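You operate a simulated robot arm through the tools that you are given. There is no shell and no other tool. Be economical: measure what you need, move in short steps, check, and stop when the job is done.

You are at the controls of a simulated two-armed robot. One attempt, no reset.

Task
Set the flow knob to 1 and clamp the closed green housing with the CLAMP button.
Fine: loosen the silver ring to free the knob and tighten it again before you clamp; the housing goes between pad and stop.

It is judged by the outcome, as a careful person would: the job done as asked, and still so three seconds after it is handed in. It fails if anything else is knocked over, pushed out of place, dropped, spilled or broken.

Robot
Two 7-joint arms with fingered hands on one trunk, on a base that drives. Base frame: it is fixed to the floor where the robot stands at the start and does not move with it; the origin is under the middle of the robot, x ahead of it, y to its left, z up. Lengths are in mm, angles in degrees, forces in N, time in s.
The left shoulder is at the start at [43, 152, 1174], the right one opposite. With the tool pointing down near the work surface each hand reaches from about 420 to 800 mm from the robot's upright axis, wherever it stands, measured 20 degrees to its own side. Places, roughly: clamp button [300, 300, 1000]; flow knob [400, 0, 1000]; gap before the orange pad [500, -100, 900]; gate button [400, 100, 1000]; lift button [400, 200, 1000]; silver ring [400, 0, 1000]; square gauge [300, 500, 1200]. Payload 3.8 kg a hand.
The tool frame of a hand sits at the grasp point between the pads (the TCP): z along the fingers, y along the line on which they close. The tips reach 30 mm beyond it. Largest opening 104 mm; the body of the gripper starts 35 mm behind the TCP. The gripper is a hand of 5 fingers: y runs from the thumb to the fingers, the wrist lies at [-15, -104, -178] in the tool frame.
Orientation is that of the tool frame in the base frame, as [roll, pitch, yaw] about the fixed x, y, z axes, in that order (R = Rz(yaw) Ry(pitch) Rx(roll)). With the fingers straight down and the wrist toward the robot, the tool's x, y and z point along [0, 1, 0], [1, 0, 0] and [0, 0, -1] of the base frame.

Tools
- The arms move only by the tool send_rows. It takes "left_deltas", "right_deltas" or both (then of equal length, played together; a hand with none holds still); each is one flat list of numbers, 6 for each row, row after row: the shift along the tool's x, y, z in mm, then the turn, a rotation vector about the tool's x, y, z in degrees. In form: [x, y, z, rx, ry, rz, x, y, z, rx, ry, rz, ...]. A call has 1 to 8 rows; each row shifts and turns the commanded pose from where the row before left it, along the tool's axes as they then stand. Rows are played at 5 a second. More than 50 mm and 8.6 degrees between two rows, and nothing of the call is played. A pose out of reach is approached as far as the arm can. The call stops where the force on the tool passes 40 N (or 10 N more than at its start, if that is more) or the arm is blocked; 0.2 s more then pass. In this call time passes only in rows, and 0.2 s behind the last. The reply holds the time, the measured pose of the TCP, the force on the tool along the base axes, the opening and the grip force, in the units named above and with some noise, with the torque about the TCP (base axes, N m) and any sound that the robot's microphone picked up, and new pictures: "show" is both (left out), scene, wrist or none (wrist: the cameras of the hands that moved).
- Cameras (640 x 400 px; columns grow to the right, rows downward): "scene" is now at [135.5, 43.8, 1345.7]; the picture's right is [0.47, -0.88, -0.05], its down [-0.34, -0.13, -0.93] and it looks along [0.81, 0.46, -0.36] (base axes); focal length 214 px, centre (320, 200). "left" rides on the left gripper at [-80, -78, -141] in its tool frame; the picture's right is [-0.78, -0.30, 0.56], its down [0.53, -0.78, 0.33] and it looks along [0.33, 0.56, 0.76] (tool axes); focal length 247 px, centre (320, 200). "right" rides on the right gripper at [80, -78, -141] in its tool frame; the picture's right is [-0.78, 0.30, -0.56], its down [-0.54, -0.78, 0.33] and it looks along [-0.33, 0.56, 0.76] (tool axes); focal length 247 px, centre (320, 200). There is no depth. A picture from a camera that has moved, and an enlarged one, comes with that camera's place and axes in the base frame and with its lens.
- raise_lower(by): slides the trunk up (or, below 0, down) by that many mm; the arms and the scene camera ride with it, the base frame stays. It gives what a move gives, with no picture.
- roll_base(legs): drives the robot by 1 to 6 legs, each [ahead, left, turn to the left] in mm, mm and degrees, along the robot's own axes; the way and the turn of a leg run together, so that a leg with both is an arc; at most 1500 mm and 180 degrees a leg. The arms and the cameras ride along, it lands a little off, and it stops where it bumps. It gives what a move gives, and a new picture of the scene camera.
- curl_fingers(index, middle, ring, little, thumb_bend, thumb_turn, hand): sets how far each is bent, from 0 (flat) to 100 (curled in); at 30 the hand is open as for a grip, at 70 the pads meet at the TCP. One left out holds its place. A second passes; each finger stops where it meets its share of the squeeze, and holds until it gets a number again. It is the only way to open and close the hand. It gives what a move gives, with no picture; readings hold the bend of each and the force on index, middle, ring, little, thumb and palm. thumb_turn goes from beside the hand (0) to across from the fingers (100), as for a grip.
- head_to(pan, tilt): turns the head with the scene camera to pan (to the left, within 80 degrees either way) and tilt (down, from -29 to 69), counted from straight ahead of the robot. It gives what a move gives, and a new picture of the scene camera.
- close_up(camera, box): a new picture of the part [left, top, right, bottom] of that camera's present view, enlarged. The clock stands still meanwhile.
- finish_job(): hands the job in; it is judged then, once.

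Go step by step. Nothing tells you exact positions but the pictures and the camera data: compare them with the known pose of the tool, close in by small moves and look again before you grip or let go. The budget is 120 turns and 260 pictures, counting those below and the enlarged ones. Unless the task says otherwise, let go and move clear before handing in, and close with one line.

The tools are called after "Request:" by a JSON object that holds its "op" and its "data". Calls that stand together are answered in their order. send_rows: Moves the arms, as the interface text tells. Its arguments: {"type":"object","properties":{"left_deltas":{"type":"array","items":{"type":"number"}},"right_deltas":{"type":"array","items":{"type":"number"}},"show":{"type":"string","enum":["both","scene","wrist","none"]}},"required":[]} The other tools are called the same way: raise_lower (by) slides the trunk up or down; curl_fingers (index, middle, ring, little, thumb_bend, thumb_turn, hand) moves the fingers one by one; roll_base (legs) drives the base; head_to (pan, tilt) turns the head that bears the scene camera; close_up (camera, box) takes an enlarged picture of a part of a camera's view; finish_job () hands the job in.

At the start:

```text
time: 0.0
left_position: [563.3, 196.9, 1271.0]
left_orientation: [180.0, 0.0, 90.0]
left_force: [0.7, 0.5, 0.4]
left_torque: [0.0, -0.02, 0.01]
left_grip_width: 103.6
left_gripper_force: 0.1
left_shape: jaw
left_bend: [30.0, 30.0, 30.0, 30.0, 30.0, 98.0]
left_finger forces: [0.0, 0.0, 0.1, 0.0, 0.0, 0.0]
right_position: [511.9, -181.2, 1339.4]
right_orientation: [-179.9, 0.0, 89.9]
right_force: [-0.3, 0.4, 0.2]
right_torque: [0.0, 0.0, 0.01]
right_grip_width: 103.7
right_gripper_force: 0.0
right_shape: jaw
right_bend: [30.0, 30.0, 30.0, 30.0, 30.0, 98.0]
right_finger forces: [0.0, 0.0, 0.0, 0.0, 0.0, 0.0]
trunk travel left (down, up): [-250.0, 206.0]
robot x, y, heading: [1.1, -1.0, 0.1]
head pan, tilt: [28.5, 15.4]
```

scene: 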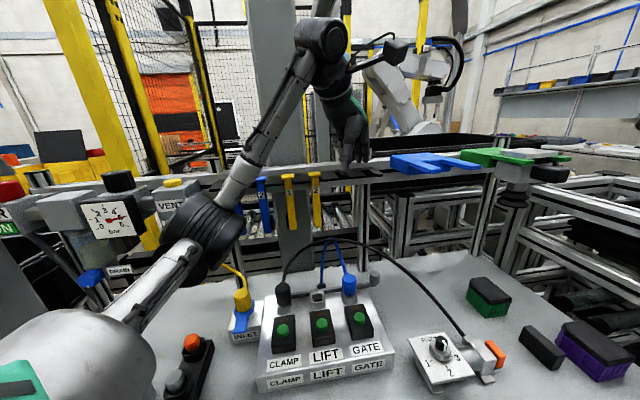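
right: 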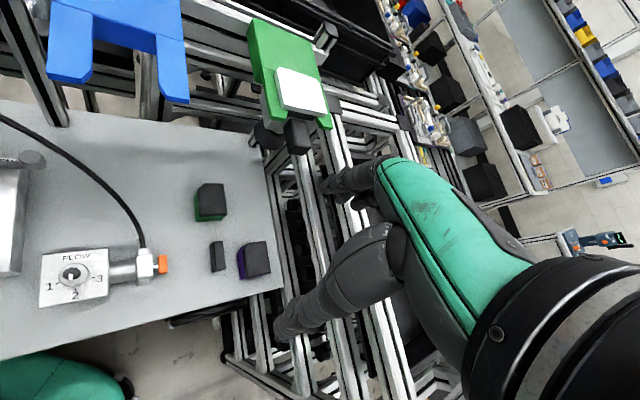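
left: 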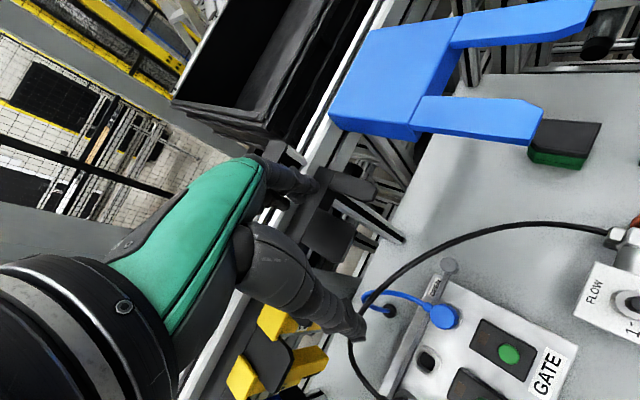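

I see a panel with CLAMP/LIFT/GATE buttons, a flow block with knob, a green-bottomed housing and a purple one. First I look closer at the work surface.

Request:
{"op": "head_to", "data": {"pan": 0, "tilt": 45}}

Request:
{"op": "close_up", "data": {"camera": "right", "box": [0, 160, 320, 360]}}

```text
time: 0.9
left_position: [563.6, 197.1, 1270.6]
left_orientation: [-179.9, 0.0, 90.1]
left_force: [-0.4, 0.3, -0.5]
left_torque: [0.0, -0.01, 0.0]
left_grip_width: 103.8
left_gripper_force: 0.0
left_shape: jaw
left_bend: [30.0, 30.0, 30.0, 30.0, 30.0, 98.0]
left_finger forces: [0.0, 0.0, 0.0, 0.0, 0.1, 0.0]
right_position: [511.9, -180.4, 1338.5]
right_orientation: [-179.9, 0.0, 90.0]
right_force: [0.3, 0.0, -0.2]
right_torque: [0.0, -0.02, 0.01]
right_grip_width: 103.4
right_gripper_force: 0.0
right_shape: jaw
right_bend: [30.0, 30.0, 30.0, 30.0, 30.0, 98.0]
right_finger forces: [0.0, 0.0, 0.0, 0.1, 0.1, 0.0]
trunk travel left (down, up): [-250.0, 206.0]
robot x, y, heading: [-1.3, -1.0, -0.3]
head pan, tilt: [0.0, 45.0]
camera scene: at [129.5, -0.7, 1300.0], right [0.0, -1.0, 0.0], down [-0.78, 0.0, -0.62], along [0.62, 0.0, -0.78], focal length 214 px, centre (320, 200)
```

scene: 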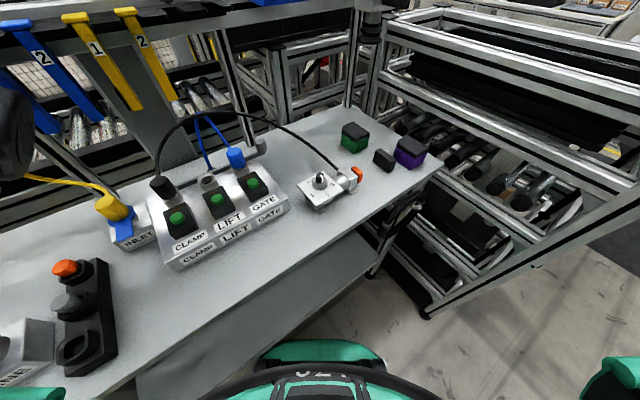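

```text
2.00 times, centred on (160, 260) of right
camera zoom: at [435.2, -100.3, 1479.1], right [0.3, -0.78, 0.56], down [-0.78, -0.54, -0.33], along [0.56, -0.33, -0.76], focal length 494 px, centre (640, 80)
```

zoom: 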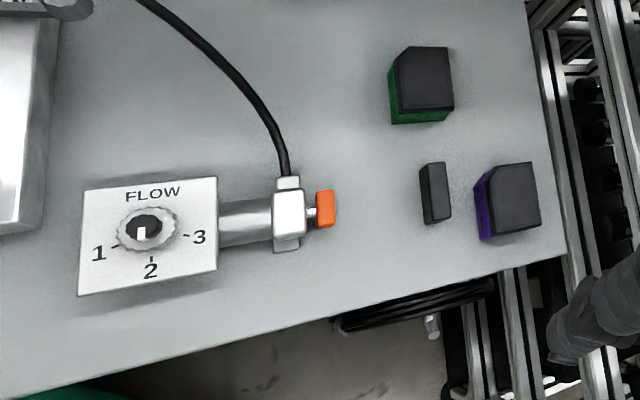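

I zoom on the flow block and the housings.

Request:
{"op": "close_up", "data": {"camera": "scene", "box": [280, 110, 440, 210]}}

Request:
{"op": "close_up", "data": {"camera": "scene", "box": [120, 140, 300, 270]}}

Request:
{"op": "close_up", "data": {"camera": "right", "box": [30, 230, 180, 320]}}

Request:
{"op": "close_up", "data": {"camera": "right", "box": [130, 160, 290, 300]}}

```text
4.00 times, centred on (360, 160) of scene
camera zoom: at [129.5, -0.7, 1300.0], right [0.0, -1.0, 0.0], down [-0.78, 0.0, -0.62], along [0.62, 0.0, -0.78], focal length 858 px, centre (160, 360)
```

zoom: 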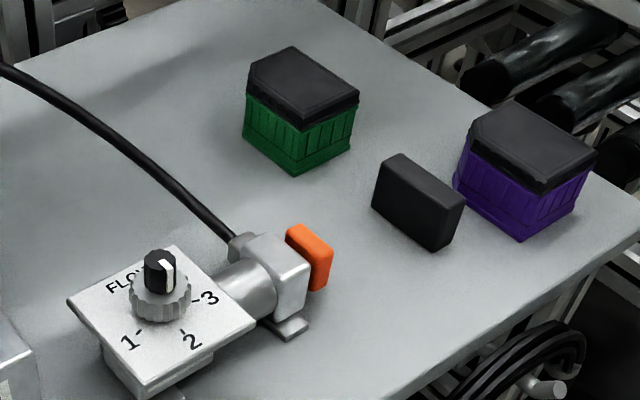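

```text
3.08 times, centred on (210, 205) of scene
camera zoom: at [129.5, -0.7, 1300.0], right [0.0, -1.0, 0.0], down [-0.78, 0.0, -0.62], along [0.62, 0.0, -0.78], focal length 660 px, centre (658, 185)
```

zoom: 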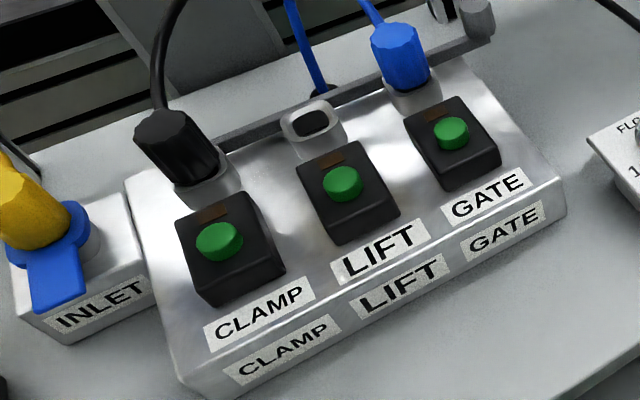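

```text
4.27 times, centred on (105, 275) of right
camera zoom: at [435.2, -100.3, 1479.1], right [0.3, -0.78, 0.56], down [-0.78, -0.54, -0.33], along [0.56, -0.33, -0.76], focal length 1054 px, centre (1237, -120)
```

zoom: 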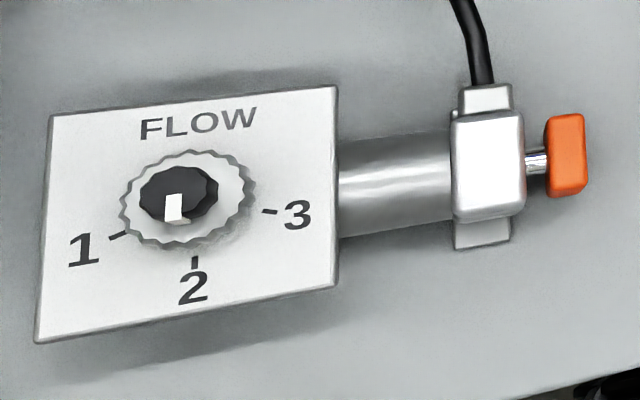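

```text
2.86 times, centred on (210, 230) of right
camera zoom: at [435.2, -100.3, 1479.1], right [0.3, -0.78, 0.56], down [-0.78, -0.54, -0.33], along [0.56, -0.33, -0.76], focal length 706 px, centre (634, 114)
```

zoom: 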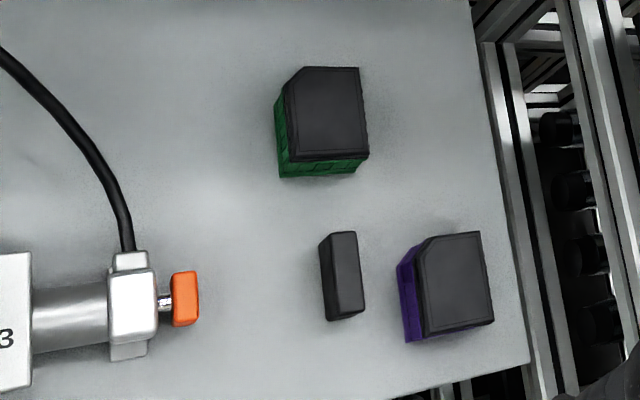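

The clamp axis runs obliquely, about -57° in the base frame; the green housing is near (661,-98). I check the gauge, valve and supply to the left before acting.

Request:
{"op": "head_to", "data": {"pan": 50, "tilt": 30}}

Request:
{"op": "close_up", "data": {"camera": "left", "box": [480, 200, 640, 300]}}

```text
time: 2.1
left_position: [563.5, 197.4, 1271.5]
left_orientation: [-180.0, 0.0, 90.0]
left_force: [-0.7, -0.3, 0.3]
left_torque: [-0.02, -0.01, -0.03]
left_grip_width: 103.7
left_gripper_force: 0.1
left_shape: jaw
left_bend: [30.0, 30.0, 30.0, 30.0, 30.0, 98.0]
left_finger forces: [0.0, 0.1, 0.0, 0.0, 0.0, 0.1]
right_position: [512.1, -179.3, 1338.9]
right_orientation: [-180.0, 0.1, 90.0]
right_force: [-0.4, 0.2, 0.6]
right_torque: [-0.02, 0.01, 0.01]
right_grip_width: 103.6
right_gripper_force: 0.1
right_shape: jaw
right_bend: [30.0, 30.0, 30.0, 30.0, 30.0, 98.0]
right_finger forces: [0.0, 0.1, 0.0, 0.0, 0.1, 0.0]
trunk travel left (down, up): [-250.0, 206.0]
robot x, y, heading: [0.3, -1.2, -0.0]
head pan, tilt: [50.0, 30.0]
camera scene: at [109.0, 68.5, 1325.0], right [0.76, -0.64, -0.09], down [-0.42, -0.38, -0.82], along [0.5, 0.66, -0.56], focal length 214 px, centre (320, 200)
```

scene: 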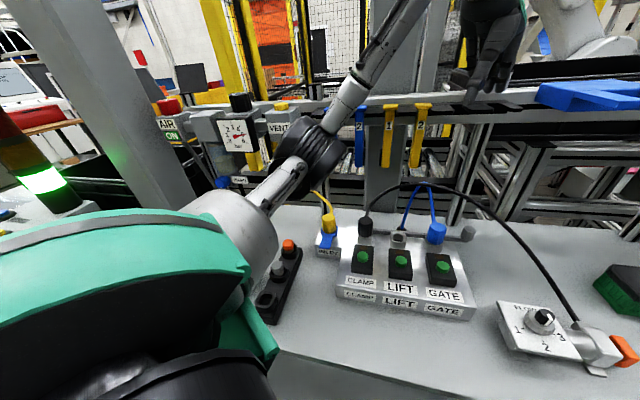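

```text
4.00 times, centred on (560, 250) of left
camera zoom: at [485.3, 117.7, 1410.9], right [-0.3, -0.78, -0.56], down [-0.78, 0.53, -0.33], along [0.56, 0.33, -0.76], focal length 988 px, centre (-640, 0)
```

zoom: 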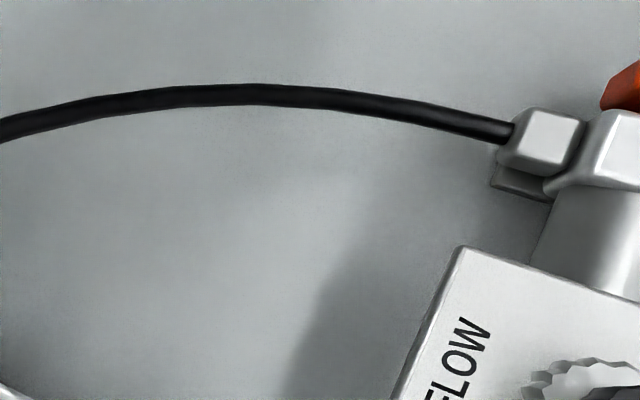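

Request:
{"op": "close_up", "data": {"camera": "scene", "box": [150, 80, 310, 200]}}

Request:
{"op": "close_up", "data": {"camera": "scene", "box": [480, 280, 640, 380]}}

Request:
{"op": "close_up", "data": {"camera": "scene", "box": [250, 190, 480, 330]}}

```text
3.33 times, centred on (230, 140) of scene
camera zoom: at [109.0, 68.5, 1325.0], right [0.76, -0.64, -0.09], down [-0.42, -0.38, -0.82], along [0.5, 0.66, -0.56], focal length 715 px, centre (620, 400)
```

zoom: 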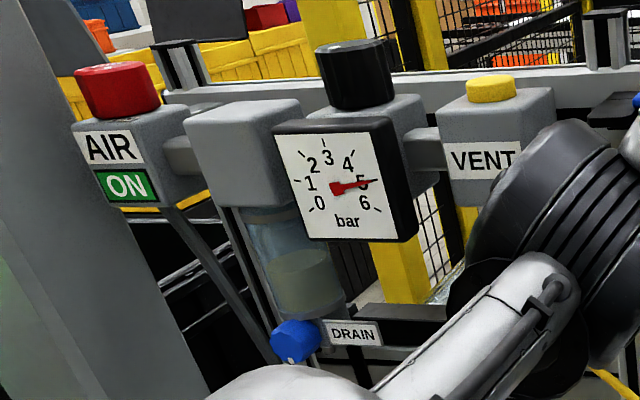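

```text
4.00 times, centred on (560, 330) of scene
camera zoom: at [109.0, 68.5, 1325.0], right [0.76, -0.64, -0.09], down [-0.42, -0.38, -0.82], along [0.5, 0.66, -0.56], focal length 858 px, centre (-640, -320)
```

zoom: 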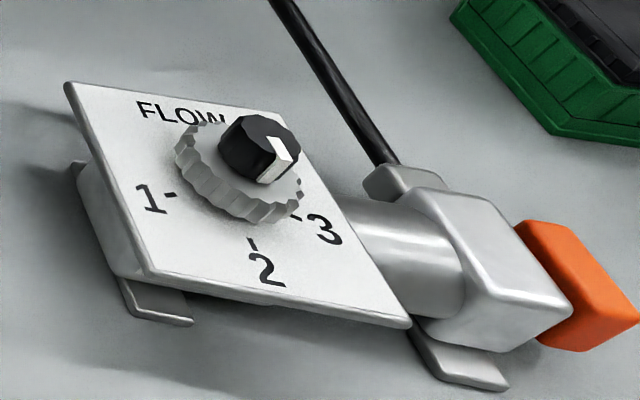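

```text
2.78 times, centred on (365, 260) of scene
camera zoom: at [109.0, 68.5, 1325.0], right [0.76, -0.64, -0.09], down [-0.42, -0.38, -0.82], along [0.5, 0.66, -0.56], focal length 597 px, centre (195, 33)
```

zoom: 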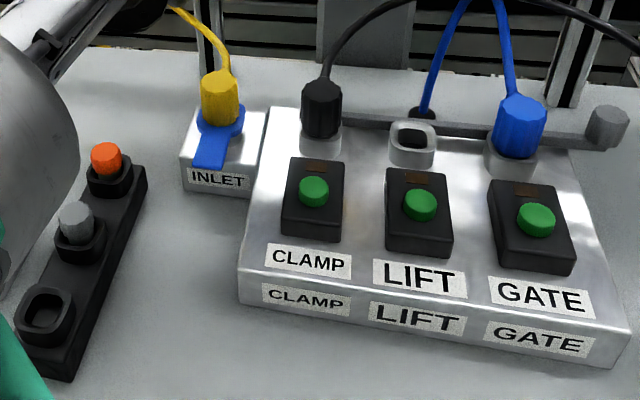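

Request:
{"op": "close_up", "data": {"camera": "scene", "box": [520, 300, 570, 340]}}

Request:
{"op": "close_up", "data": {"camera": "right", "box": [45, 245, 110, 297]}}

```text
10.00 times, centred on (545, 320) of scene
camera zoom: at [109.0, 68.5, 1325.0], right [0.76, -0.64, -0.09], down [-0.42, -0.38, -0.82], along [0.5, 0.66, -0.56], focal length 2145 px, centre (-1930, -1000)
```

zoom: 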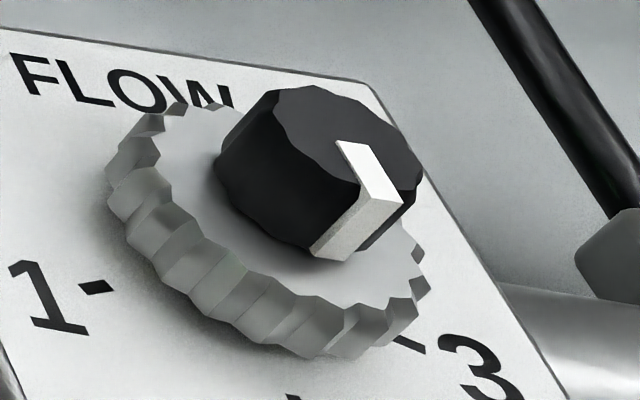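

```text
7.69 times, centred on (78, 271) of right
camera zoom: at [435.3, -100.2, 1479.1], right [0.3, -0.78, 0.56], down [-0.78, -0.54, -0.33], along [0.56, -0.33, -0.76], focal length 1900 px, centre (2185, -346)
```

zoom: 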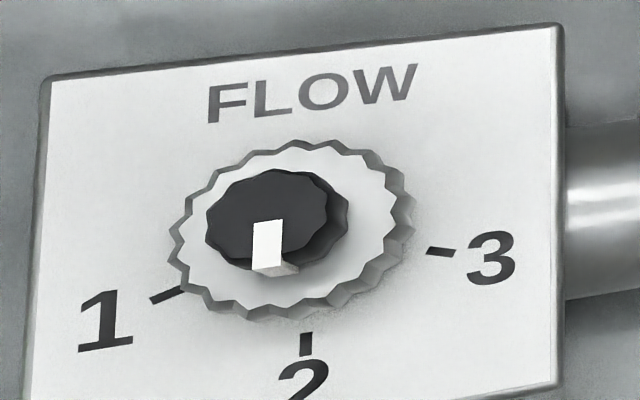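

Air is on at 5 bar, the clamp hose is plugged in and the pointer stands at 2. The knob is near (444,2), top z≈982, ring Ø33 around it; "1" needs about 70° clockwise. I back the robot off a little for a better working distance.

Request:
{"op": "roll_base", "data": {"legs": [[-90, 0, 0]]}}

Request:
{"op": "head_to", "data": {"pan": 0, "tilt": 40}}

```text
time: 3.2
left_position: [474.7, 196.4, 1268.7]
left_orientation: [-179.8, 0.0, 89.9]
left_force: [-0.3, 0.3, 0.2]
left_torque: [-0.04, 0.01, 0.0]
left_grip_width: 103.9
left_gripper_force: 0.0
left_shape: jaw
left_bend: [30.0, 30.0, 30.0, 30.0, 30.0, 98.0]
left_finger forces: [0.0, 0.0, 0.0, 0.0, 0.0, 0.0]
right_position: [424.1, -180.2, 1336.8]
right_orientation: [-179.8, 0.0, 90.0]
right_force: [0.1, 0.0, -0.5]
right_torque: [0.0, 0.0, 0.03]
right_grip_width: 103.7
right_gripper_force: 0.2
right_shape: jaw
right_bend: [30.0, 30.0, 30.0, 30.0, 30.0, 98.0]
right_finger forces: [0.1, 0.0, 0.1, 0.0, 0.0, 0.0]
trunk travel left (down, up): [-250.0, 206.0]
robot x, y, heading: [-91.2, 1.3, 0.0]
head pan, tilt: [50.0, 30.0]
camera scene: at [20.7, 68.6, 1324.6], right [0.76, -0.64, -0.09], down [-0.42, -0.38, -0.82], along [0.5, 0.66, -0.56], focal length 214 px, centre (320, 200)
```

scene: 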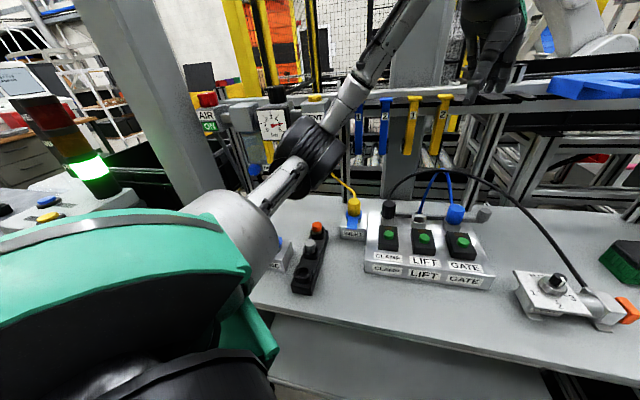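

```text
time: 4.4
left_position: [472.7, 197.7, 1270.8]
left_orientation: [-180.0, 0.0, 89.9]
left_force: [-0.3, 0.7, 0.0]
left_torque: [0.01, -0.02, -0.03]
left_grip_width: 103.4
left_gripper_force: 0.1
left_shape: jaw
left_bend: [30.0, 30.0, 30.0, 30.0, 30.0, 98.0]
left_finger forces: [0.0, 0.0, 0.0, 0.0, 0.0, 0.0]
right_position: [422.0, -180.0, 1338.9]
right_orientation: [-179.9, 0.1, 90.0]
right_force: [0.5, 0.3, -0.3]
right_torque: [0.01, 0.0, 0.0]
right_grip_width: 103.8
right_gripper_force: 0.0
right_shape: jaw
right_bend: [30.0, 30.0, 30.0, 30.0, 30.0, 98.0]
right_finger forces: [0.0, 0.0, 0.0, 0.0, 0.1, 0.0]
trunk travel left (down, up): [-250.0, 206.0]
robot x, y, heading: [-90.6, -0.5, -0.1]
head pan, tilt: [0.0, 40.0]
camera scene: at [44.1, -0.7, 1306.7], right [0.0, -1.0, 0.0], down [-0.73, 0.0, -0.69], along [0.69, 0.0, -0.73], focal length 214 px, centre (320, 200)
```

scene: 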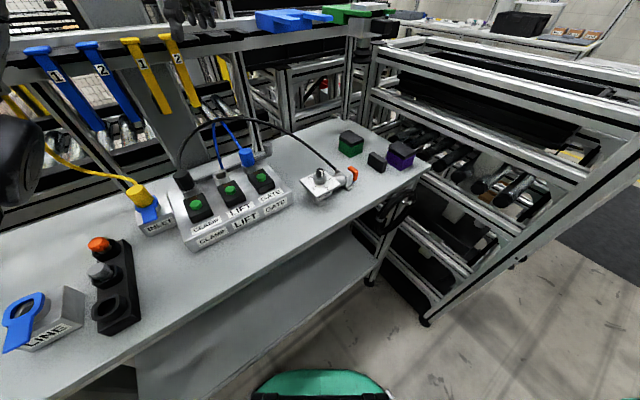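

Now I bring the right hand above the knob at z≈1120.

Request:
{"op": "send_rows", "data": {"right_deltas": [30.3, 3.7, 36.5, 0, 0, 0, 30.3, 3.7, 36.5, 0, 0, 0, 30.3, 3.7, 36.5, 0, 0, 0, 30.3, 3.7, 36.5, 0, 0, 0, 30.3, 3.7, 36.5, 0, 0, 0, 30.3, 3.7, 36.5, 0, 0, 0]}}

```text
time: 5.8
left_position: [472.4, 200.0, 1269.9]
left_orientation: [-179.9, 0.1, 90.0]
left_force: [0.1, -0.7, -0.2]
left_torque: [0.01, 0.0, 0.0]
left_grip_width: 103.7
left_gripper_force: 0.2
left_shape: jaw
left_bend: [30.0, 30.0, 30.0, 30.0, 30.0, 98.0]
left_finger forces: [0.0, 0.0, 0.1, 0.1, 0.0, 0.1]
right_position: [442.3, 4.4, 1119.6]
right_orientation: [-180.0, 0.0, 90.0]
right_force: [0.3, -0.2, -0.5]
right_torque: [0.02, 0.0, 0.05]
right_grip_width: 103.5
right_gripper_force: 0.0
right_shape: jaw
right_bend: [30.0, 30.0, 30.0, 30.0, 30.0, 98.0]
right_finger forces: [0.1, 0.0, 0.1, 0.1, 0.0, 0.0]
trunk travel left (down, up): [-250.0, 206.0]
robot x, y, heading: [-90.0, 0.6, 0.2]
head pan, tilt: [0.0, 40.0]
camera scene: at [44.4, 0.4, 1306.6], right [0.0, -1.0, 0.0], down [-0.73, 0.0, -0.69], along [0.69, 0.0, -0.73], focal length 214 px, centre (320, 200)
camera right: at [366.8, 84.1, 1260.1], right [0.3, -0.78, 0.56], down [-0.78, -0.53, -0.33], along [0.55, -0.33, -0.76], focal length 247 px, centre (320, 200)
```

scene: 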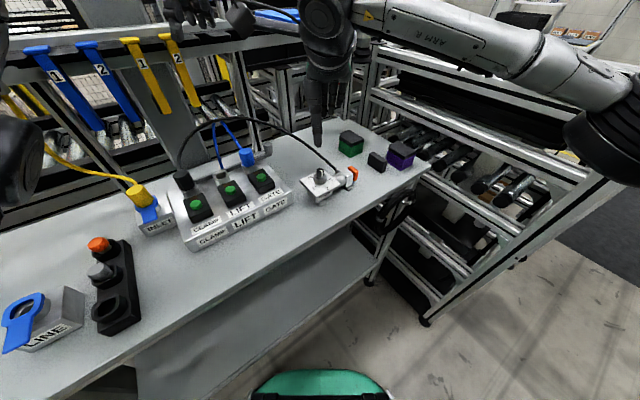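
right: 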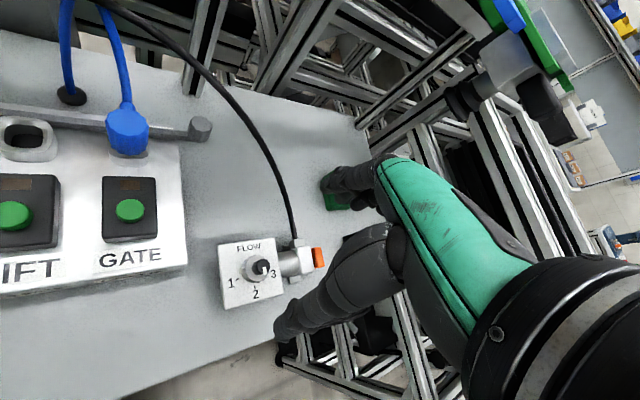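

Request:
{"op": "close_up", "data": {"camera": "right", "box": [200, 220, 340, 320]}}

Request:
{"op": "close_up", "data": {"camera": "scene", "box": [280, 60, 400, 210]}}

```text
4.00 times, centred on (270, 270) of right
camera zoom: at [366.8, 84.1, 1260.1], right [0.3, -0.78, 0.56], down [-0.78, -0.53, -0.33], along [0.55, -0.33, -0.76], focal length 988 px, centre (520, -80)
```

zoom: 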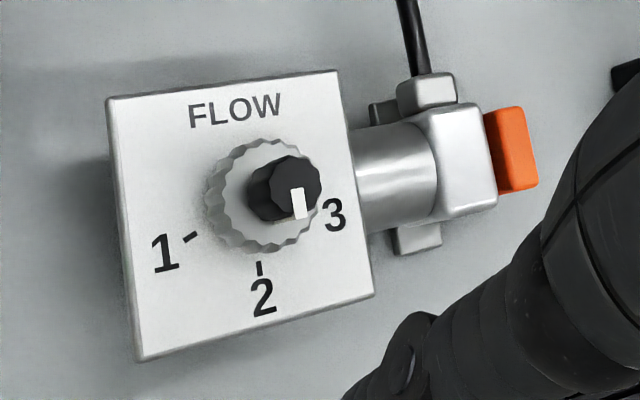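

```text
2.67 times, centred on (340, 135) of scene
camera zoom: at [44.4, 0.4, 1306.6], right [0.0, -1.0, 0.0], down [-0.73, 0.0, -0.69], along [0.69, 0.0, -0.73], focal length 572 px, centre (267, 373)
```

zoom: 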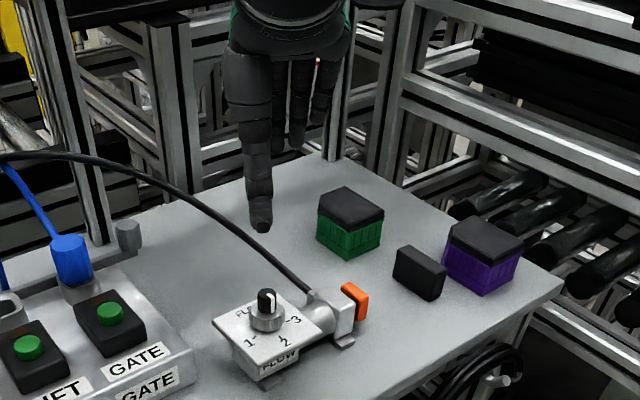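

The knob axis is at about (443,2). I pre-shape the right hand to a narrower opening so the fingers stay off the hose.

Request:
{"op": "curl_fingers", "data": {"hand": "right", "index": 47, "middle": 47, "ring": 47, "little": 47, "thumb_bend": 47}}

Request:
{"op": "send_rows", "data": {"right_deltas": [-0.5, 0.5, 10, 0, 0, 8, 0, 0, 10, 0, 0, 8, 0, 0, 10, 0, 0, 8, 0, 0, 10, 0, 0, 8]}}

Request:
{"op": "close_up", "data": {"camera": "right", "box": [160, 120, 480, 320]}}

```text
time: 6.8
left_position: [472.6, 197.0, 1270.1]
left_orientation: [-179.8, 0.1, 90.1]
left_force: [-0.7, 0.3, 0.1]
left_torque: [-0.01, -0.01, 0.0]
left_grip_width: 103.5
left_gripper_force: 0.0
left_shape: jaw
left_bend: [30.0, 30.0, 30.0, 30.0, 30.0, 98.0]
left_finger forces: [0.0, 0.0, 0.0, 0.0, 0.0, 0.0]
right_position: [443.7, 3.0, 1121.3]
right_orientation: [-179.9, -0.1, 90.0]
right_force: [-1.0, 0.5, 0.5]
right_torque: [0.01, -0.01, -0.02]
right_grip_width: 60.5
right_gripper_force: 0.1
right_shape: fingers
right_bend: [47.0, 47.0, 47.0, 47.0, 47.0, 98.0]
right_finger forces: [0.0, 0.1, 0.0, 0.0, 0.0, 0.1]
trunk travel left (down, up): [-250.0, 206.0]
robot x, y, heading: [-88.6, 1.9, -0.2]
head pan, tilt: [0.0, 40.0]
```

```text
time: 7.8
left_position: [473.5, 197.8, 1269.3]
left_orientation: [-179.9, 0.0, 90.0]
left_force: [0.2, 0.4, 0.7]
left_torque: [0.01, 0.04, 0.0]
left_grip_width: 103.6
left_gripper_force: 0.1
left_shape: jaw
left_bend: [30.0, 30.0, 30.0, 30.0, 30.0, 98.0]
left_finger forces: [0.0, 0.0, 0.0, 0.0, 0.0, 0.1]
right_position: [443.8, 2.7, 1080.8]
right_orientation: [180.0, -0.1, 57.9]
right_force: [-0.7, 0.6, 0.0]
right_torque: [-0.02, -0.03, -0.02]
right_grip_width: 60.5
right_gripper_force: 0.0
right_shape: fingers
right_bend: [47.0, 47.0, 47.0, 47.0, 47.0, 98.0]
right_finger forces: [0.0, 0.1, 0.0, 0.1, 0.0, 0.1]
trunk travel left (down, up): [-250.0, 206.0]
robot x, y, heading: [-90.0, -0.7, -0.1]
head pan, tilt: [0.0, 40.0]
camera scene: at [44.0, -0.1, 1306.7], right [0.0, -1.0, 0.0], down [-0.73, 0.0, -0.69], along [0.69, 0.0, -0.73], focal length 214 px, centre (320, 200)
camera right: at [420.6, 111.5, 1219.8], right [-0.16, -0.81, 0.56], down [-0.94, -0.04, -0.33], along [0.29, -0.58, -0.76], focal length 247 px, centre (320, 200)
```

scene: 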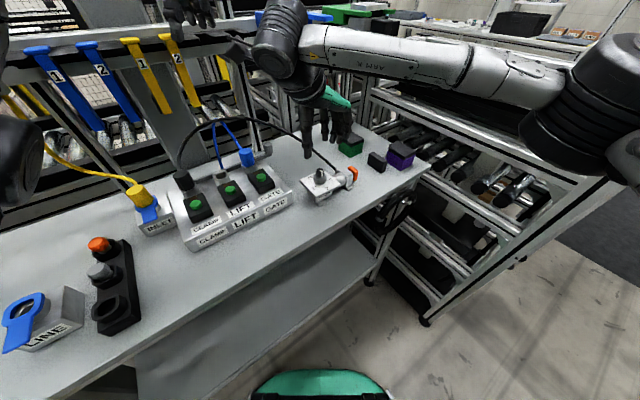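
right: 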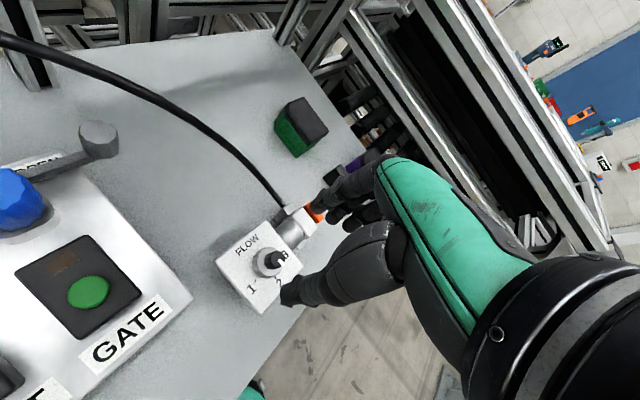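

```text
2.00 times, centred on (320, 220) of right
camera zoom: at [420.6, 111.5, 1219.8], right [-0.16, -0.81, 0.56], down [-0.94, -0.04, -0.33], along [0.29, -0.58, -0.76], focal length 494 px, centre (320, 160)
```

zoom: 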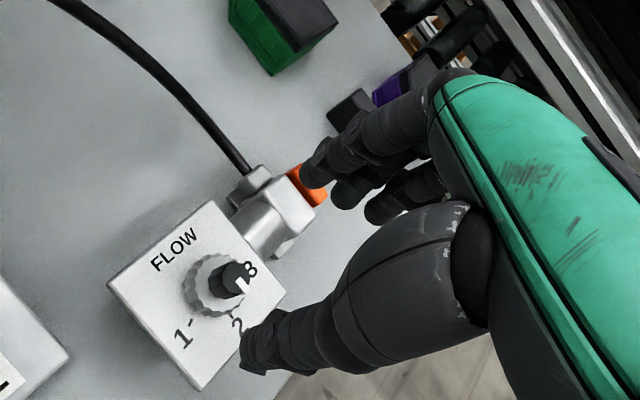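

The hand turns freely. I go down toward the ring and look at how the tips straddle it.

Request:
{"op": "send_rows", "data": {"right_deltas": [0, 0, 25, 0, 0, 0, 0, 0, 25, 0, 0, 0, 0, 0, 20, 0, 0, 0]}}

Request:
{"op": "close_up", "data": {"camera": "right", "box": [200, 180, 360, 280]}}

Request:
{"op": "close_up", "data": {"camera": "scene", "box": [270, 120, 390, 210]}}

```text
time: 8.6
left_position: [472.4, 196.3, 1269.8]
left_orientation: [180.0, 0.0, 90.0]
left_force: [-0.1, 0.0, -0.2]
left_torque: [-0.01, 0.02, 0.03]
left_grip_width: 103.7
left_gripper_force: 0.0
left_shape: jaw
left_bend: [30.0, 30.0, 30.0, 30.0, 30.0, 98.0]
left_finger forces: [0.0, 0.0, 0.0, 0.1, 0.0, 0.1]
right_position: [445.5, 1.6, 1009.8]
right_orientation: [-180.0, 0.1, 58.0]
right_force: [-0.6, -0.7, -0.2]
right_torque: [-0.03, 0.0, 0.02]
right_grip_width: 60.5
right_gripper_force: 0.0
right_shape: fingers
right_bend: [47.0, 47.0, 47.0, 47.0, 47.0, 98.0]
right_finger forces: [0.0, 0.1, 0.0, 0.1, 0.0, 0.0]
trunk travel left (down, up): [-250.0, 206.0]
robot x, y, heading: [-91.3, 0.5, 0.3]
head pan, tilt: [0.0, 40.0]
camera scene: at [44.0, -0.7, 1306.7], right [0.0, -1.0, 0.0], down [-0.73, 0.0, -0.69], along [0.69, 0.0, -0.73], focal length 214 px, centre (320, 200)
camera right: at [422.6, 109.8, 1149.9], right [-0.16, -0.81, 0.56], down [-0.94, -0.04, -0.33], along [0.29, -0.58, -0.76], focal length 247 px, centre (320, 200)
```

scene: 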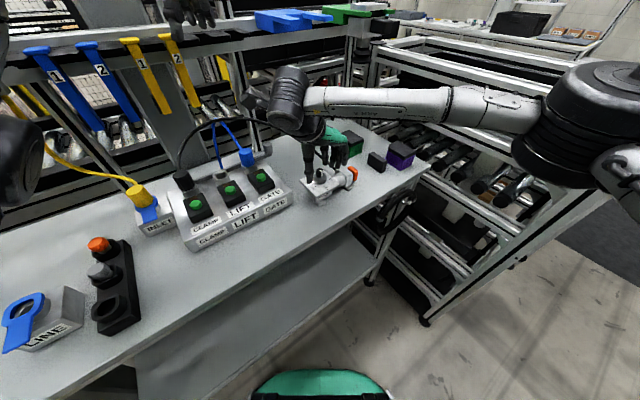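
right: 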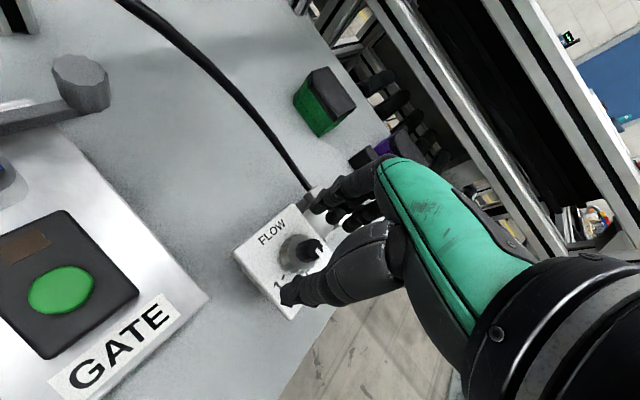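

```text
4.00 times, centred on (280, 230) of right
camera zoom: at [422.6, 109.8, 1149.9], right [-0.16, -0.81, 0.56], down [-0.94, -0.04, -0.33], along [0.29, -0.58, -0.76], focal length 988 px, centre (480, 80)
```

zoom: 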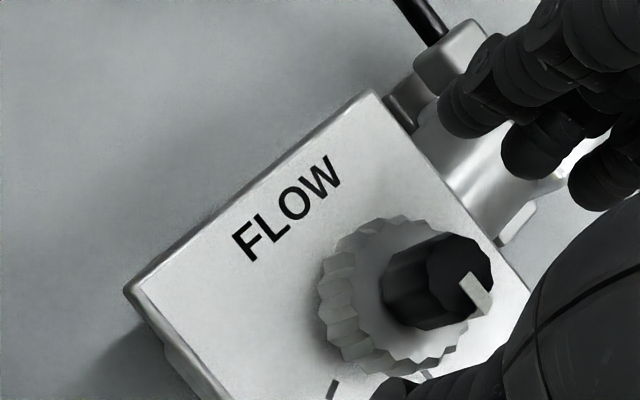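

```text
4.44 times, centred on (330, 165) of scene
camera zoom: at [44.0, -0.7, 1306.7], right [0.0, -1.0, 0.0], down [-0.73, 0.0, -0.69], along [0.69, 0.0, -0.73], focal length 953 px, centre (276, 356)
```

zoom: 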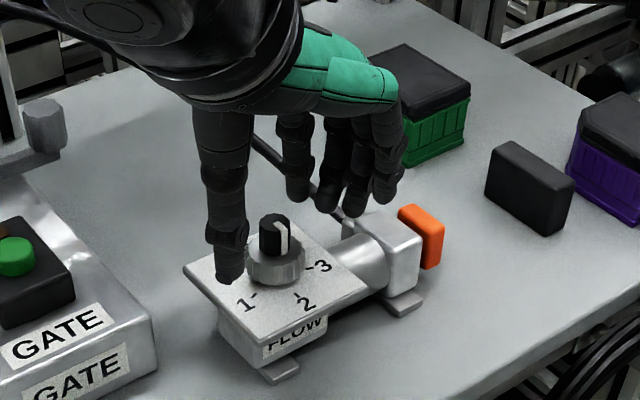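

Ring top is about z=966, plate about 956. I lower so the tips reach beside the ring and close on it gently.

Request:
{"op": "send_rows", "data": {"right_deltas": [0, 0, 10, 0, 0, 0, 0, 0, 10.5, 0, 0, 0]}}

Request:
{"op": "close_up", "data": {"camera": "scene", "box": [290, 140, 370, 205]}}

```text
time: 9.2
left_position: [472.7, 197.0, 1270.4]
left_orientation: [-180.0, 0.0, 89.9]
left_force: [0.1, -0.2, 0.3]
left_torque: [0.01, 0.01, -0.01]
left_grip_width: 103.5
left_gripper_force: 0.0
left_shape: jaw
left_bend: [30.0, 30.0, 30.0, 30.0, 30.0, 98.0]
left_finger forces: [0.0, 0.0, 0.0, 0.0, 0.1, 0.1]
right_position: [443.2, 0.6, 989.5]
right_orientation: [-179.9, 0.0, 58.0]
right_force: [-0.5, -0.3, 0.1]
right_torque: [0.02, -0.03, 0.04]
right_grip_width: 60.4
right_gripper_force: 0.1
right_shape: fingers
right_bend: [47.0, 47.0, 47.0, 47.0, 47.0, 98.0]
right_finger forces: [0.0, 0.0, 0.0, 0.0, 0.1, 0.0]
trunk travel left (down, up): [-250.0, 206.0]
robot x, y, heading: [-89.7, 2.0, 0.1]
head pan, tilt: [0.0, 40.0]
camera scene: at [44.0, -0.8, 1306.7], right [0.0, -1.0, 0.0], down [-0.73, 0.0, -0.69], along [0.69, 0.0, -0.73], focal length 214 px, centre (320, 200)
camera right: at [421.2, 110.1, 1129.0], right [-0.16, -0.82, 0.56], down [-0.94, -0.04, -0.33], along [0.29, -0.58, -0.76], focal length 247 px, centre (320, 200)
```

scene: 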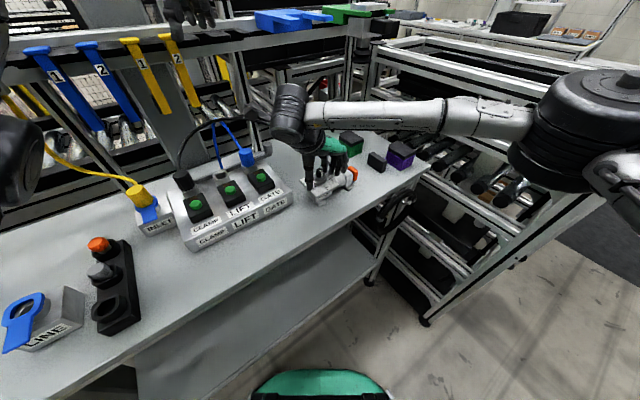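
right: 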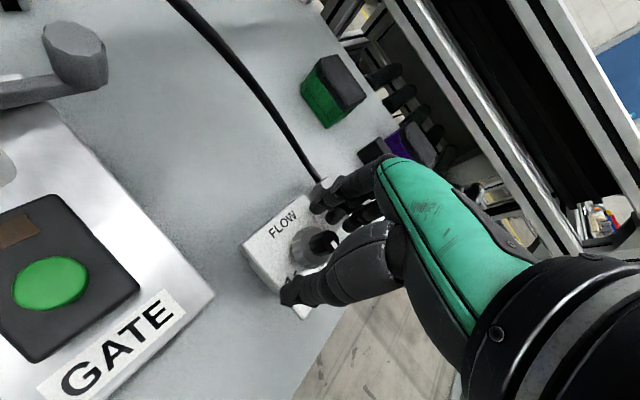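

```text
6.15 times, centred on (330, 172) of scene
camera zoom: at [44.0, -0.8, 1306.7], right [0.0, -1.0, 0.0], down [-0.73, 0.0, -0.69], along [0.69, 0.0, -0.73], focal length 1320 px, centre (258, 369)
```

zoom: 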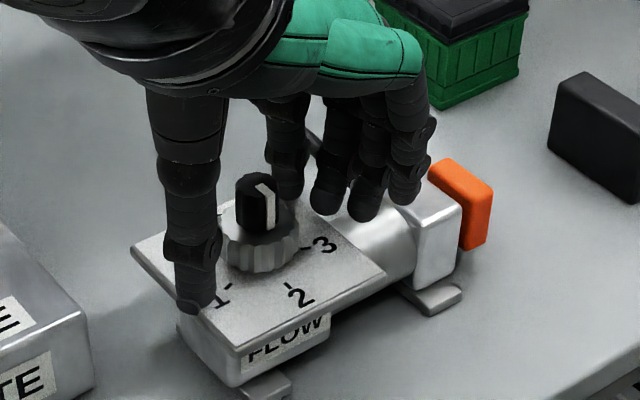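

Thumb and index straddle the ring. I close thumb, index and middle, leaving ring and little fingers open.

Request:
{"op": "curl_fingers", "data": {"hand": "right", "index": 64, "middle": 64, "thumb_bend": 64}}

Request:
{"op": "close_up", "data": {"camera": "scene", "box": [290, 140, 370, 205]}}

Request:
{"op": "close_up", "data": {"camera": "right", "box": [230, 180, 390, 320]}}

```text
time: 10.2
left_position: [473.3, 197.2, 1268.9]
left_orientation: [-179.9, 0.0, 90.1]
left_force: [-0.6, 0.5, 0.2]
left_torque: [-0.01, 0.0, -0.01]
left_grip_width: 103.7
left_gripper_force: 0.1
left_shape: jaw
left_bend: [30.0, 30.0, 30.0, 30.0, 30.0, 98.0]
left_finger forces: [0.1, 0.1, 0.0, 0.0, 0.0, 0.0]
right_position: [444.6, 1.3, 989.1]
right_orientation: [-180.0, -0.1, 57.9]
right_force: [1.5, -2.1, -0.8]
right_torque: [-0.04, -0.03, 0.03]
right_grip_width: 25.7
right_gripper_force: 3.6
right_shape: fingers
right_bend: [60.0, 62.0, 47.0, 47.0, 61.0, 97.0]
right_finger forces: [2.8, 2.3, 0.1, 0.0, 2.5, 0.1]
trunk travel left (down, up): [-250.0, 206.0]
robot x, y, heading: [-87.6, 0.9, -0.1]
head pan, tilt: [0.0, 40.0]
```

```text
6.15 times, centred on (330, 172) of scene
camera zoom: at [44.3, -1.0, 1306.7], right [0.0, -1.0, 0.0], down [-0.73, 0.0, -0.69], along [0.69, 0.0, -0.73], focal length 1320 px, centre (258, 369)
```

zoom: 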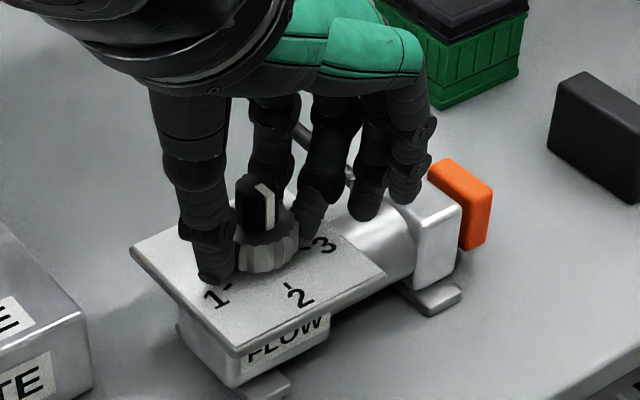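

```text
2.86 times, centred on (310, 250) of right
camera zoom: at [421.5, 109.8, 1129.1], right [-0.16, -0.82, 0.56], down [-0.94, -0.04, -0.33], along [0.29, -0.58, -0.76], focal length 706 px, centre (349, 57)
```

zoom: 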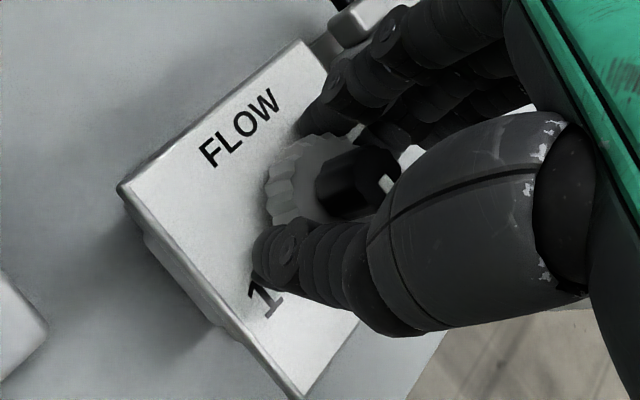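

The ring is held; I squeeze a bit firmer and turn it counter-clockwise.

Request:
{"op": "curl_fingers", "data": {"hand": "right", "index": 80, "middle": 80, "thumb_bend": 80}}

Request:
{"op": "send_rows", "data": {"right_deltas": [0, 0, 0, 0, 0, -8, 0, 0, 0, 0, 0, -8, 0, 0, 0, 0, 0, -8], "show": "none"}}

Request:
{"op": "close_up", "data": {"camera": "scene", "box": [290, 140, 370, 205]}}

```text
time: 11.2
left_position: [474.2, 196.6, 1269.4]
left_orientation: [-179.9, 0.0, 90.0]
left_force: [-0.2, 0.4, -0.8]
left_torque: [0.0, -0.01, -0.02]
left_grip_width: 104.0
left_gripper_force: 0.0
left_shape: jaw
left_bend: [30.0, 30.0, 30.0, 30.0, 30.0, 98.0]
left_finger forces: [0.0, 0.0, 0.0, 0.1, 0.0, 0.0]
right_position: [444.6, 0.3, 988.7]
right_orientation: [-179.8, 0.1, 58.0]
right_force: [0.6, -5.3, -5.6]
right_torque: [-0.17, 0.01, 0.11]
right_grip_width: 22.6
right_gripper_force: 20.3
right_shape: fingers
right_bend: [60.0, 63.0, 47.0, 47.0, 63.0, 97.0]
right_finger forces: [10.7, 11.4, 0.1, 0.1, 17.6, 0.0]
trunk travel left (down, up): [-250.0, 206.0]
robot x, y, heading: [-89.8, 0.4, 0.3]
head pan, tilt: [0.0, 40.0]
```

```text
time: 12.0
left_position: [474.1, 195.0, 1269.0]
left_orientation: [-179.9, -0.2, 90.0]
left_force: [-0.2, -0.8, -0.9]
left_torque: [0.03, 0.01, -0.05]
left_grip_width: 103.8
left_gripper_force: 0.1
left_shape: jaw
left_bend: [30.0, 30.0, 30.0, 30.0, 30.0, 98.0]
left_finger forces: [0.0, 0.0, 0.0, 0.0, 0.0, 0.0]
right_position: [445.3, -0.8, 988.7]
right_orientation: [-179.8, 0.0, 82.1]
right_force: [-0.8, -7.5, -8.5]
right_torque: [-0.18, 0.05, -0.01]
right_grip_width: 22.4
right_gripper_force: 17.8
right_shape: fingers
right_bend: [59.0, 64.0, 47.0, 47.0, 64.0, 95.0]
right_finger forces: [8.7, 10.5, 0.1, 0.0, 17.3, 0.0]
trunk travel left (down, up): [-250.0, 206.0]
robot x, y, heading: [-89.3, -3.7, -0.2]
head pan, tilt: [0.0, 40.0]
```

```text
6.15 times, centred on (330, 172) of scene
camera zoom: at [45.0, -2.2, 1306.5], right [0.0, -1.0, 0.0], down [-0.73, 0.0, -0.69], along [0.69, 0.0, -0.73], focal length 1320 px, centre (258, 369)
```

zoom: 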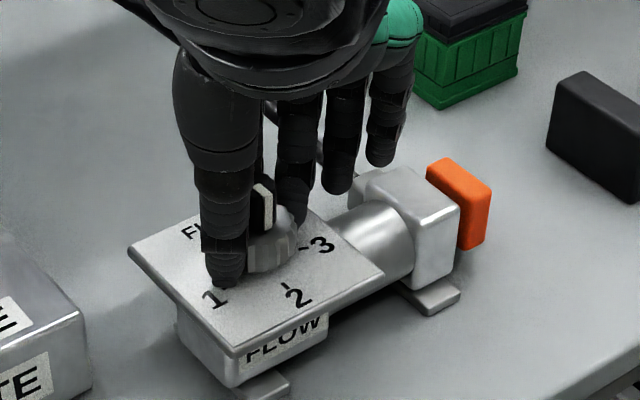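

Request:
{"op": "send_rows", "data": {"right_deltas": [0, 0, 0, 0, 0, -8, 0, 0, 0, 0, 0, -8, 0, 0, 0, 0, 0, -8, 0, 0, 0, 0, 0, -8, 0, 0, 0, 0, 0, -8], "show": "none"}}

Request:
{"op": "close_up", "data": {"camera": "scene", "box": [290, 140, 370, 205]}}

Request:
{"op": "close_up", "data": {"camera": "right", "box": [230, 180, 390, 320]}}

```text
time: 13.2
left_position: [474.1, 196.4, 1269.7]
left_orientation: [-179.9, -0.1, 90.0]
left_force: [0.0, -0.1, -0.1]
left_torque: [0.01, -0.03, 0.01]
left_grip_width: 103.7
left_gripper_force: 0.1
left_shape: jaw
left_bend: [30.0, 30.0, 30.0, 30.0, 30.0, 98.0]
left_finger forces: [0.0, 0.0, 0.0, 0.0, 0.0, 0.0]
right_position: [445.2, 0.6, 989.7]
right_orientation: [-179.9, -0.1, 122.1]
right_force: [2.0, -6.2, -8.8]
right_torque: [-0.15, -0.03, 0.01]
right_grip_width: 22.0
right_gripper_force: 18.1
right_shape: fingers
right_bend: [60.0, 64.0, 47.0, 47.0, 64.0, 95.0]
right_finger forces: [7.8, 11.1, 0.1, 0.1, 17.6, 0.0]
trunk travel left (down, up): [-250.0, 206.0]
robot x, y, heading: [-90.1, -2.0, 0.0]
head pan, tilt: [0.0, 40.0]
```

```text
6.15 times, centred on (330, 172) of scene
camera zoom: at [45.3, -2.1, 1306.6], right [0.0, -1.0, 0.0], down [-0.73, 0.0, -0.69], along [0.69, 0.0, -0.73], focal length 1320 px, centre (258, 369)
```

zoom: 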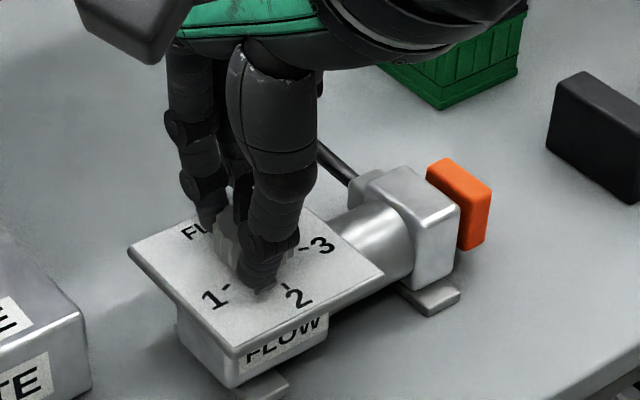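

```text
2.86 times, centred on (310, 250) of right
camera zoom: at [337.9, 27.0, 1129.1], right [0.66, -0.5, 0.56], down [-0.37, -0.87, -0.33], along [0.65, 0.01, -0.76], focal length 706 px, centre (349, 57)
```

zoom: 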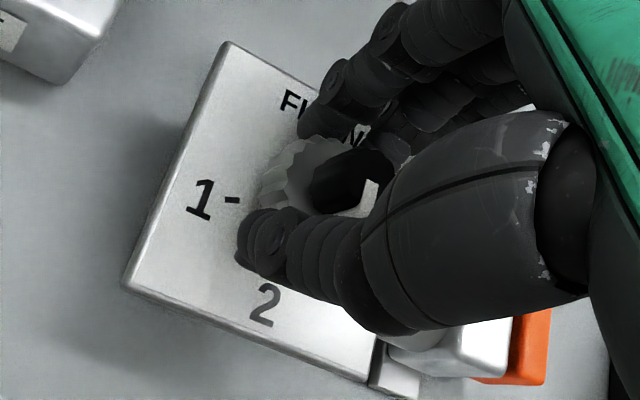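

Request:
{"op": "send_rows", "data": {"right_deltas": [0, 0, 0, 0, 0, -8, 0, 0, 0, 0, 0, -8, 0, 0, 0, 0, 0, -8], "show": "none"}}

Request:
{"op": "curl_fingers", "data": {"hand": "right", "index": 47, "middle": 47, "thumb_bend": 47}}

Request:
{"op": "close_up", "data": {"camera": "scene", "box": [290, 140, 370, 205]}}

Request:
{"op": "close_up", "data": {"camera": "right", "box": [230, 180, 390, 320]}}

```text
time: 14.0
left_position: [474.5, 197.0, 1269.1]
left_orientation: [-180.0, -0.1, 89.9]
left_force: [0.0, 0.4, 0.3]
left_torque: [0.02, -0.02, -0.01]
left_grip_width: 103.6
left_gripper_force: 0.1
left_shape: jaw
left_bend: [30.0, 30.0, 30.0, 30.0, 30.0, 98.0]
left_finger forces: [0.1, 0.0, 0.0, 0.0, 0.1, 0.0]
right_position: [446.1, 1.1, 988.4]
right_orientation: [180.0, -0.1, 142.1]
right_force: [3.0, -4.4, -9.7]
right_torque: [-0.06, -0.06, 0.0]
right_grip_width: 21.8
right_gripper_force: 18.4
right_shape: fingers
right_bend: [60.0, 65.0, 47.0, 47.0, 64.0, 94.0]
right_finger forces: [8.0, 10.5, 0.0, 0.0, 17.6, 0.0]
right hand out of reach, approached as far as the arm can: row 3
trunk travel left (down, up): [-250.0, 206.0]
robot x, y, heading: [-90.8, 6.2, 0.2]
head pan, tilt: [0.0, 40.0]
```

```text
time: 15.0
left_position: [472.7, 197.3, 1269.4]
left_orientation: [-179.9, 0.1, 90.1]
left_force: [0.2, 0.6, 0.0]
left_torque: [-0.01, 0.01, -0.01]
left_grip_width: 104.0
left_gripper_force: 0.0
left_shape: jaw
left_bend: [30.0, 30.0, 30.0, 30.0, 30.0, 98.0]
left_finger forces: [0.1, 0.0, 0.1, 0.1, 0.0, 0.0]
right_position: [443.7, 1.6, 989.2]
right_orientation: [-180.0, -0.1, 142.0]
right_force: [-0.3, -0.7, 0.5]
right_torque: [0.02, -0.02, -0.01]
right_grip_width: 59.4
right_gripper_force: 0.0
right_shape: fingers
right_bend: [47.0, 47.0, 47.0, 47.0, 47.0, 97.0]
right_finger forces: [0.1, 0.0, 0.0, 0.1, 0.0, 0.1]
trunk travel left (down, up): [-250.0, 206.0]
robot x, y, heading: [-92.1, 0.7, -0.1]
head pan, tilt: [0.0, 40.0]
```

```text
6.15 times, centred on (330, 172) of scene
camera zoom: at [43.8, -0.6, 1306.7], right [0.0, -1.0, 0.0], down [-0.73, 0.0, -0.69], along [0.69, 0.0, -0.73], focal length 1320 px, centre (258, 369)
```

zoom: 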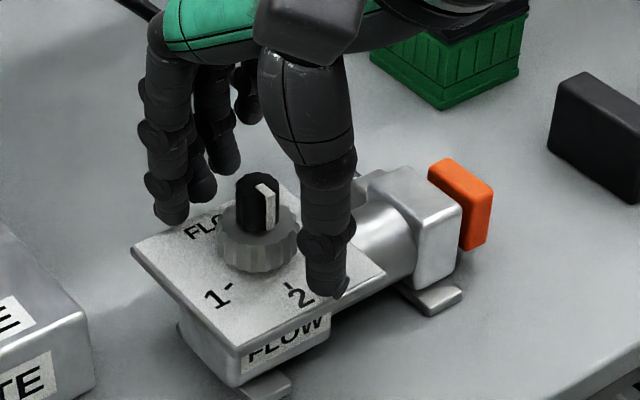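

```text
2.86 times, centred on (310, 250) of right
camera zoom: at [334.3, -10.1, 1129.8], right [0.79, -0.24, 0.56], down [-0.06, -0.94, -0.33], along [0.6, 0.23, -0.76], focal length 706 px, centre (349, 57)
```

zoom: 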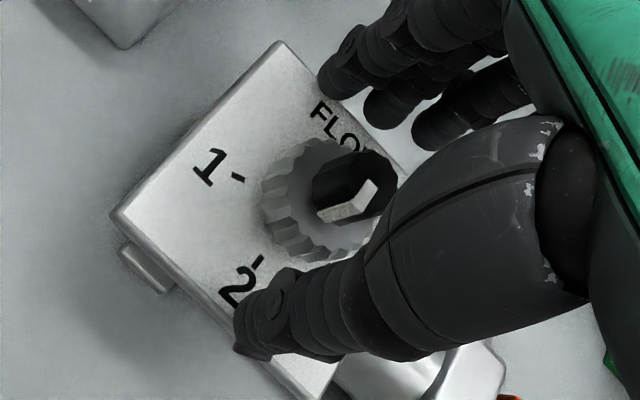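

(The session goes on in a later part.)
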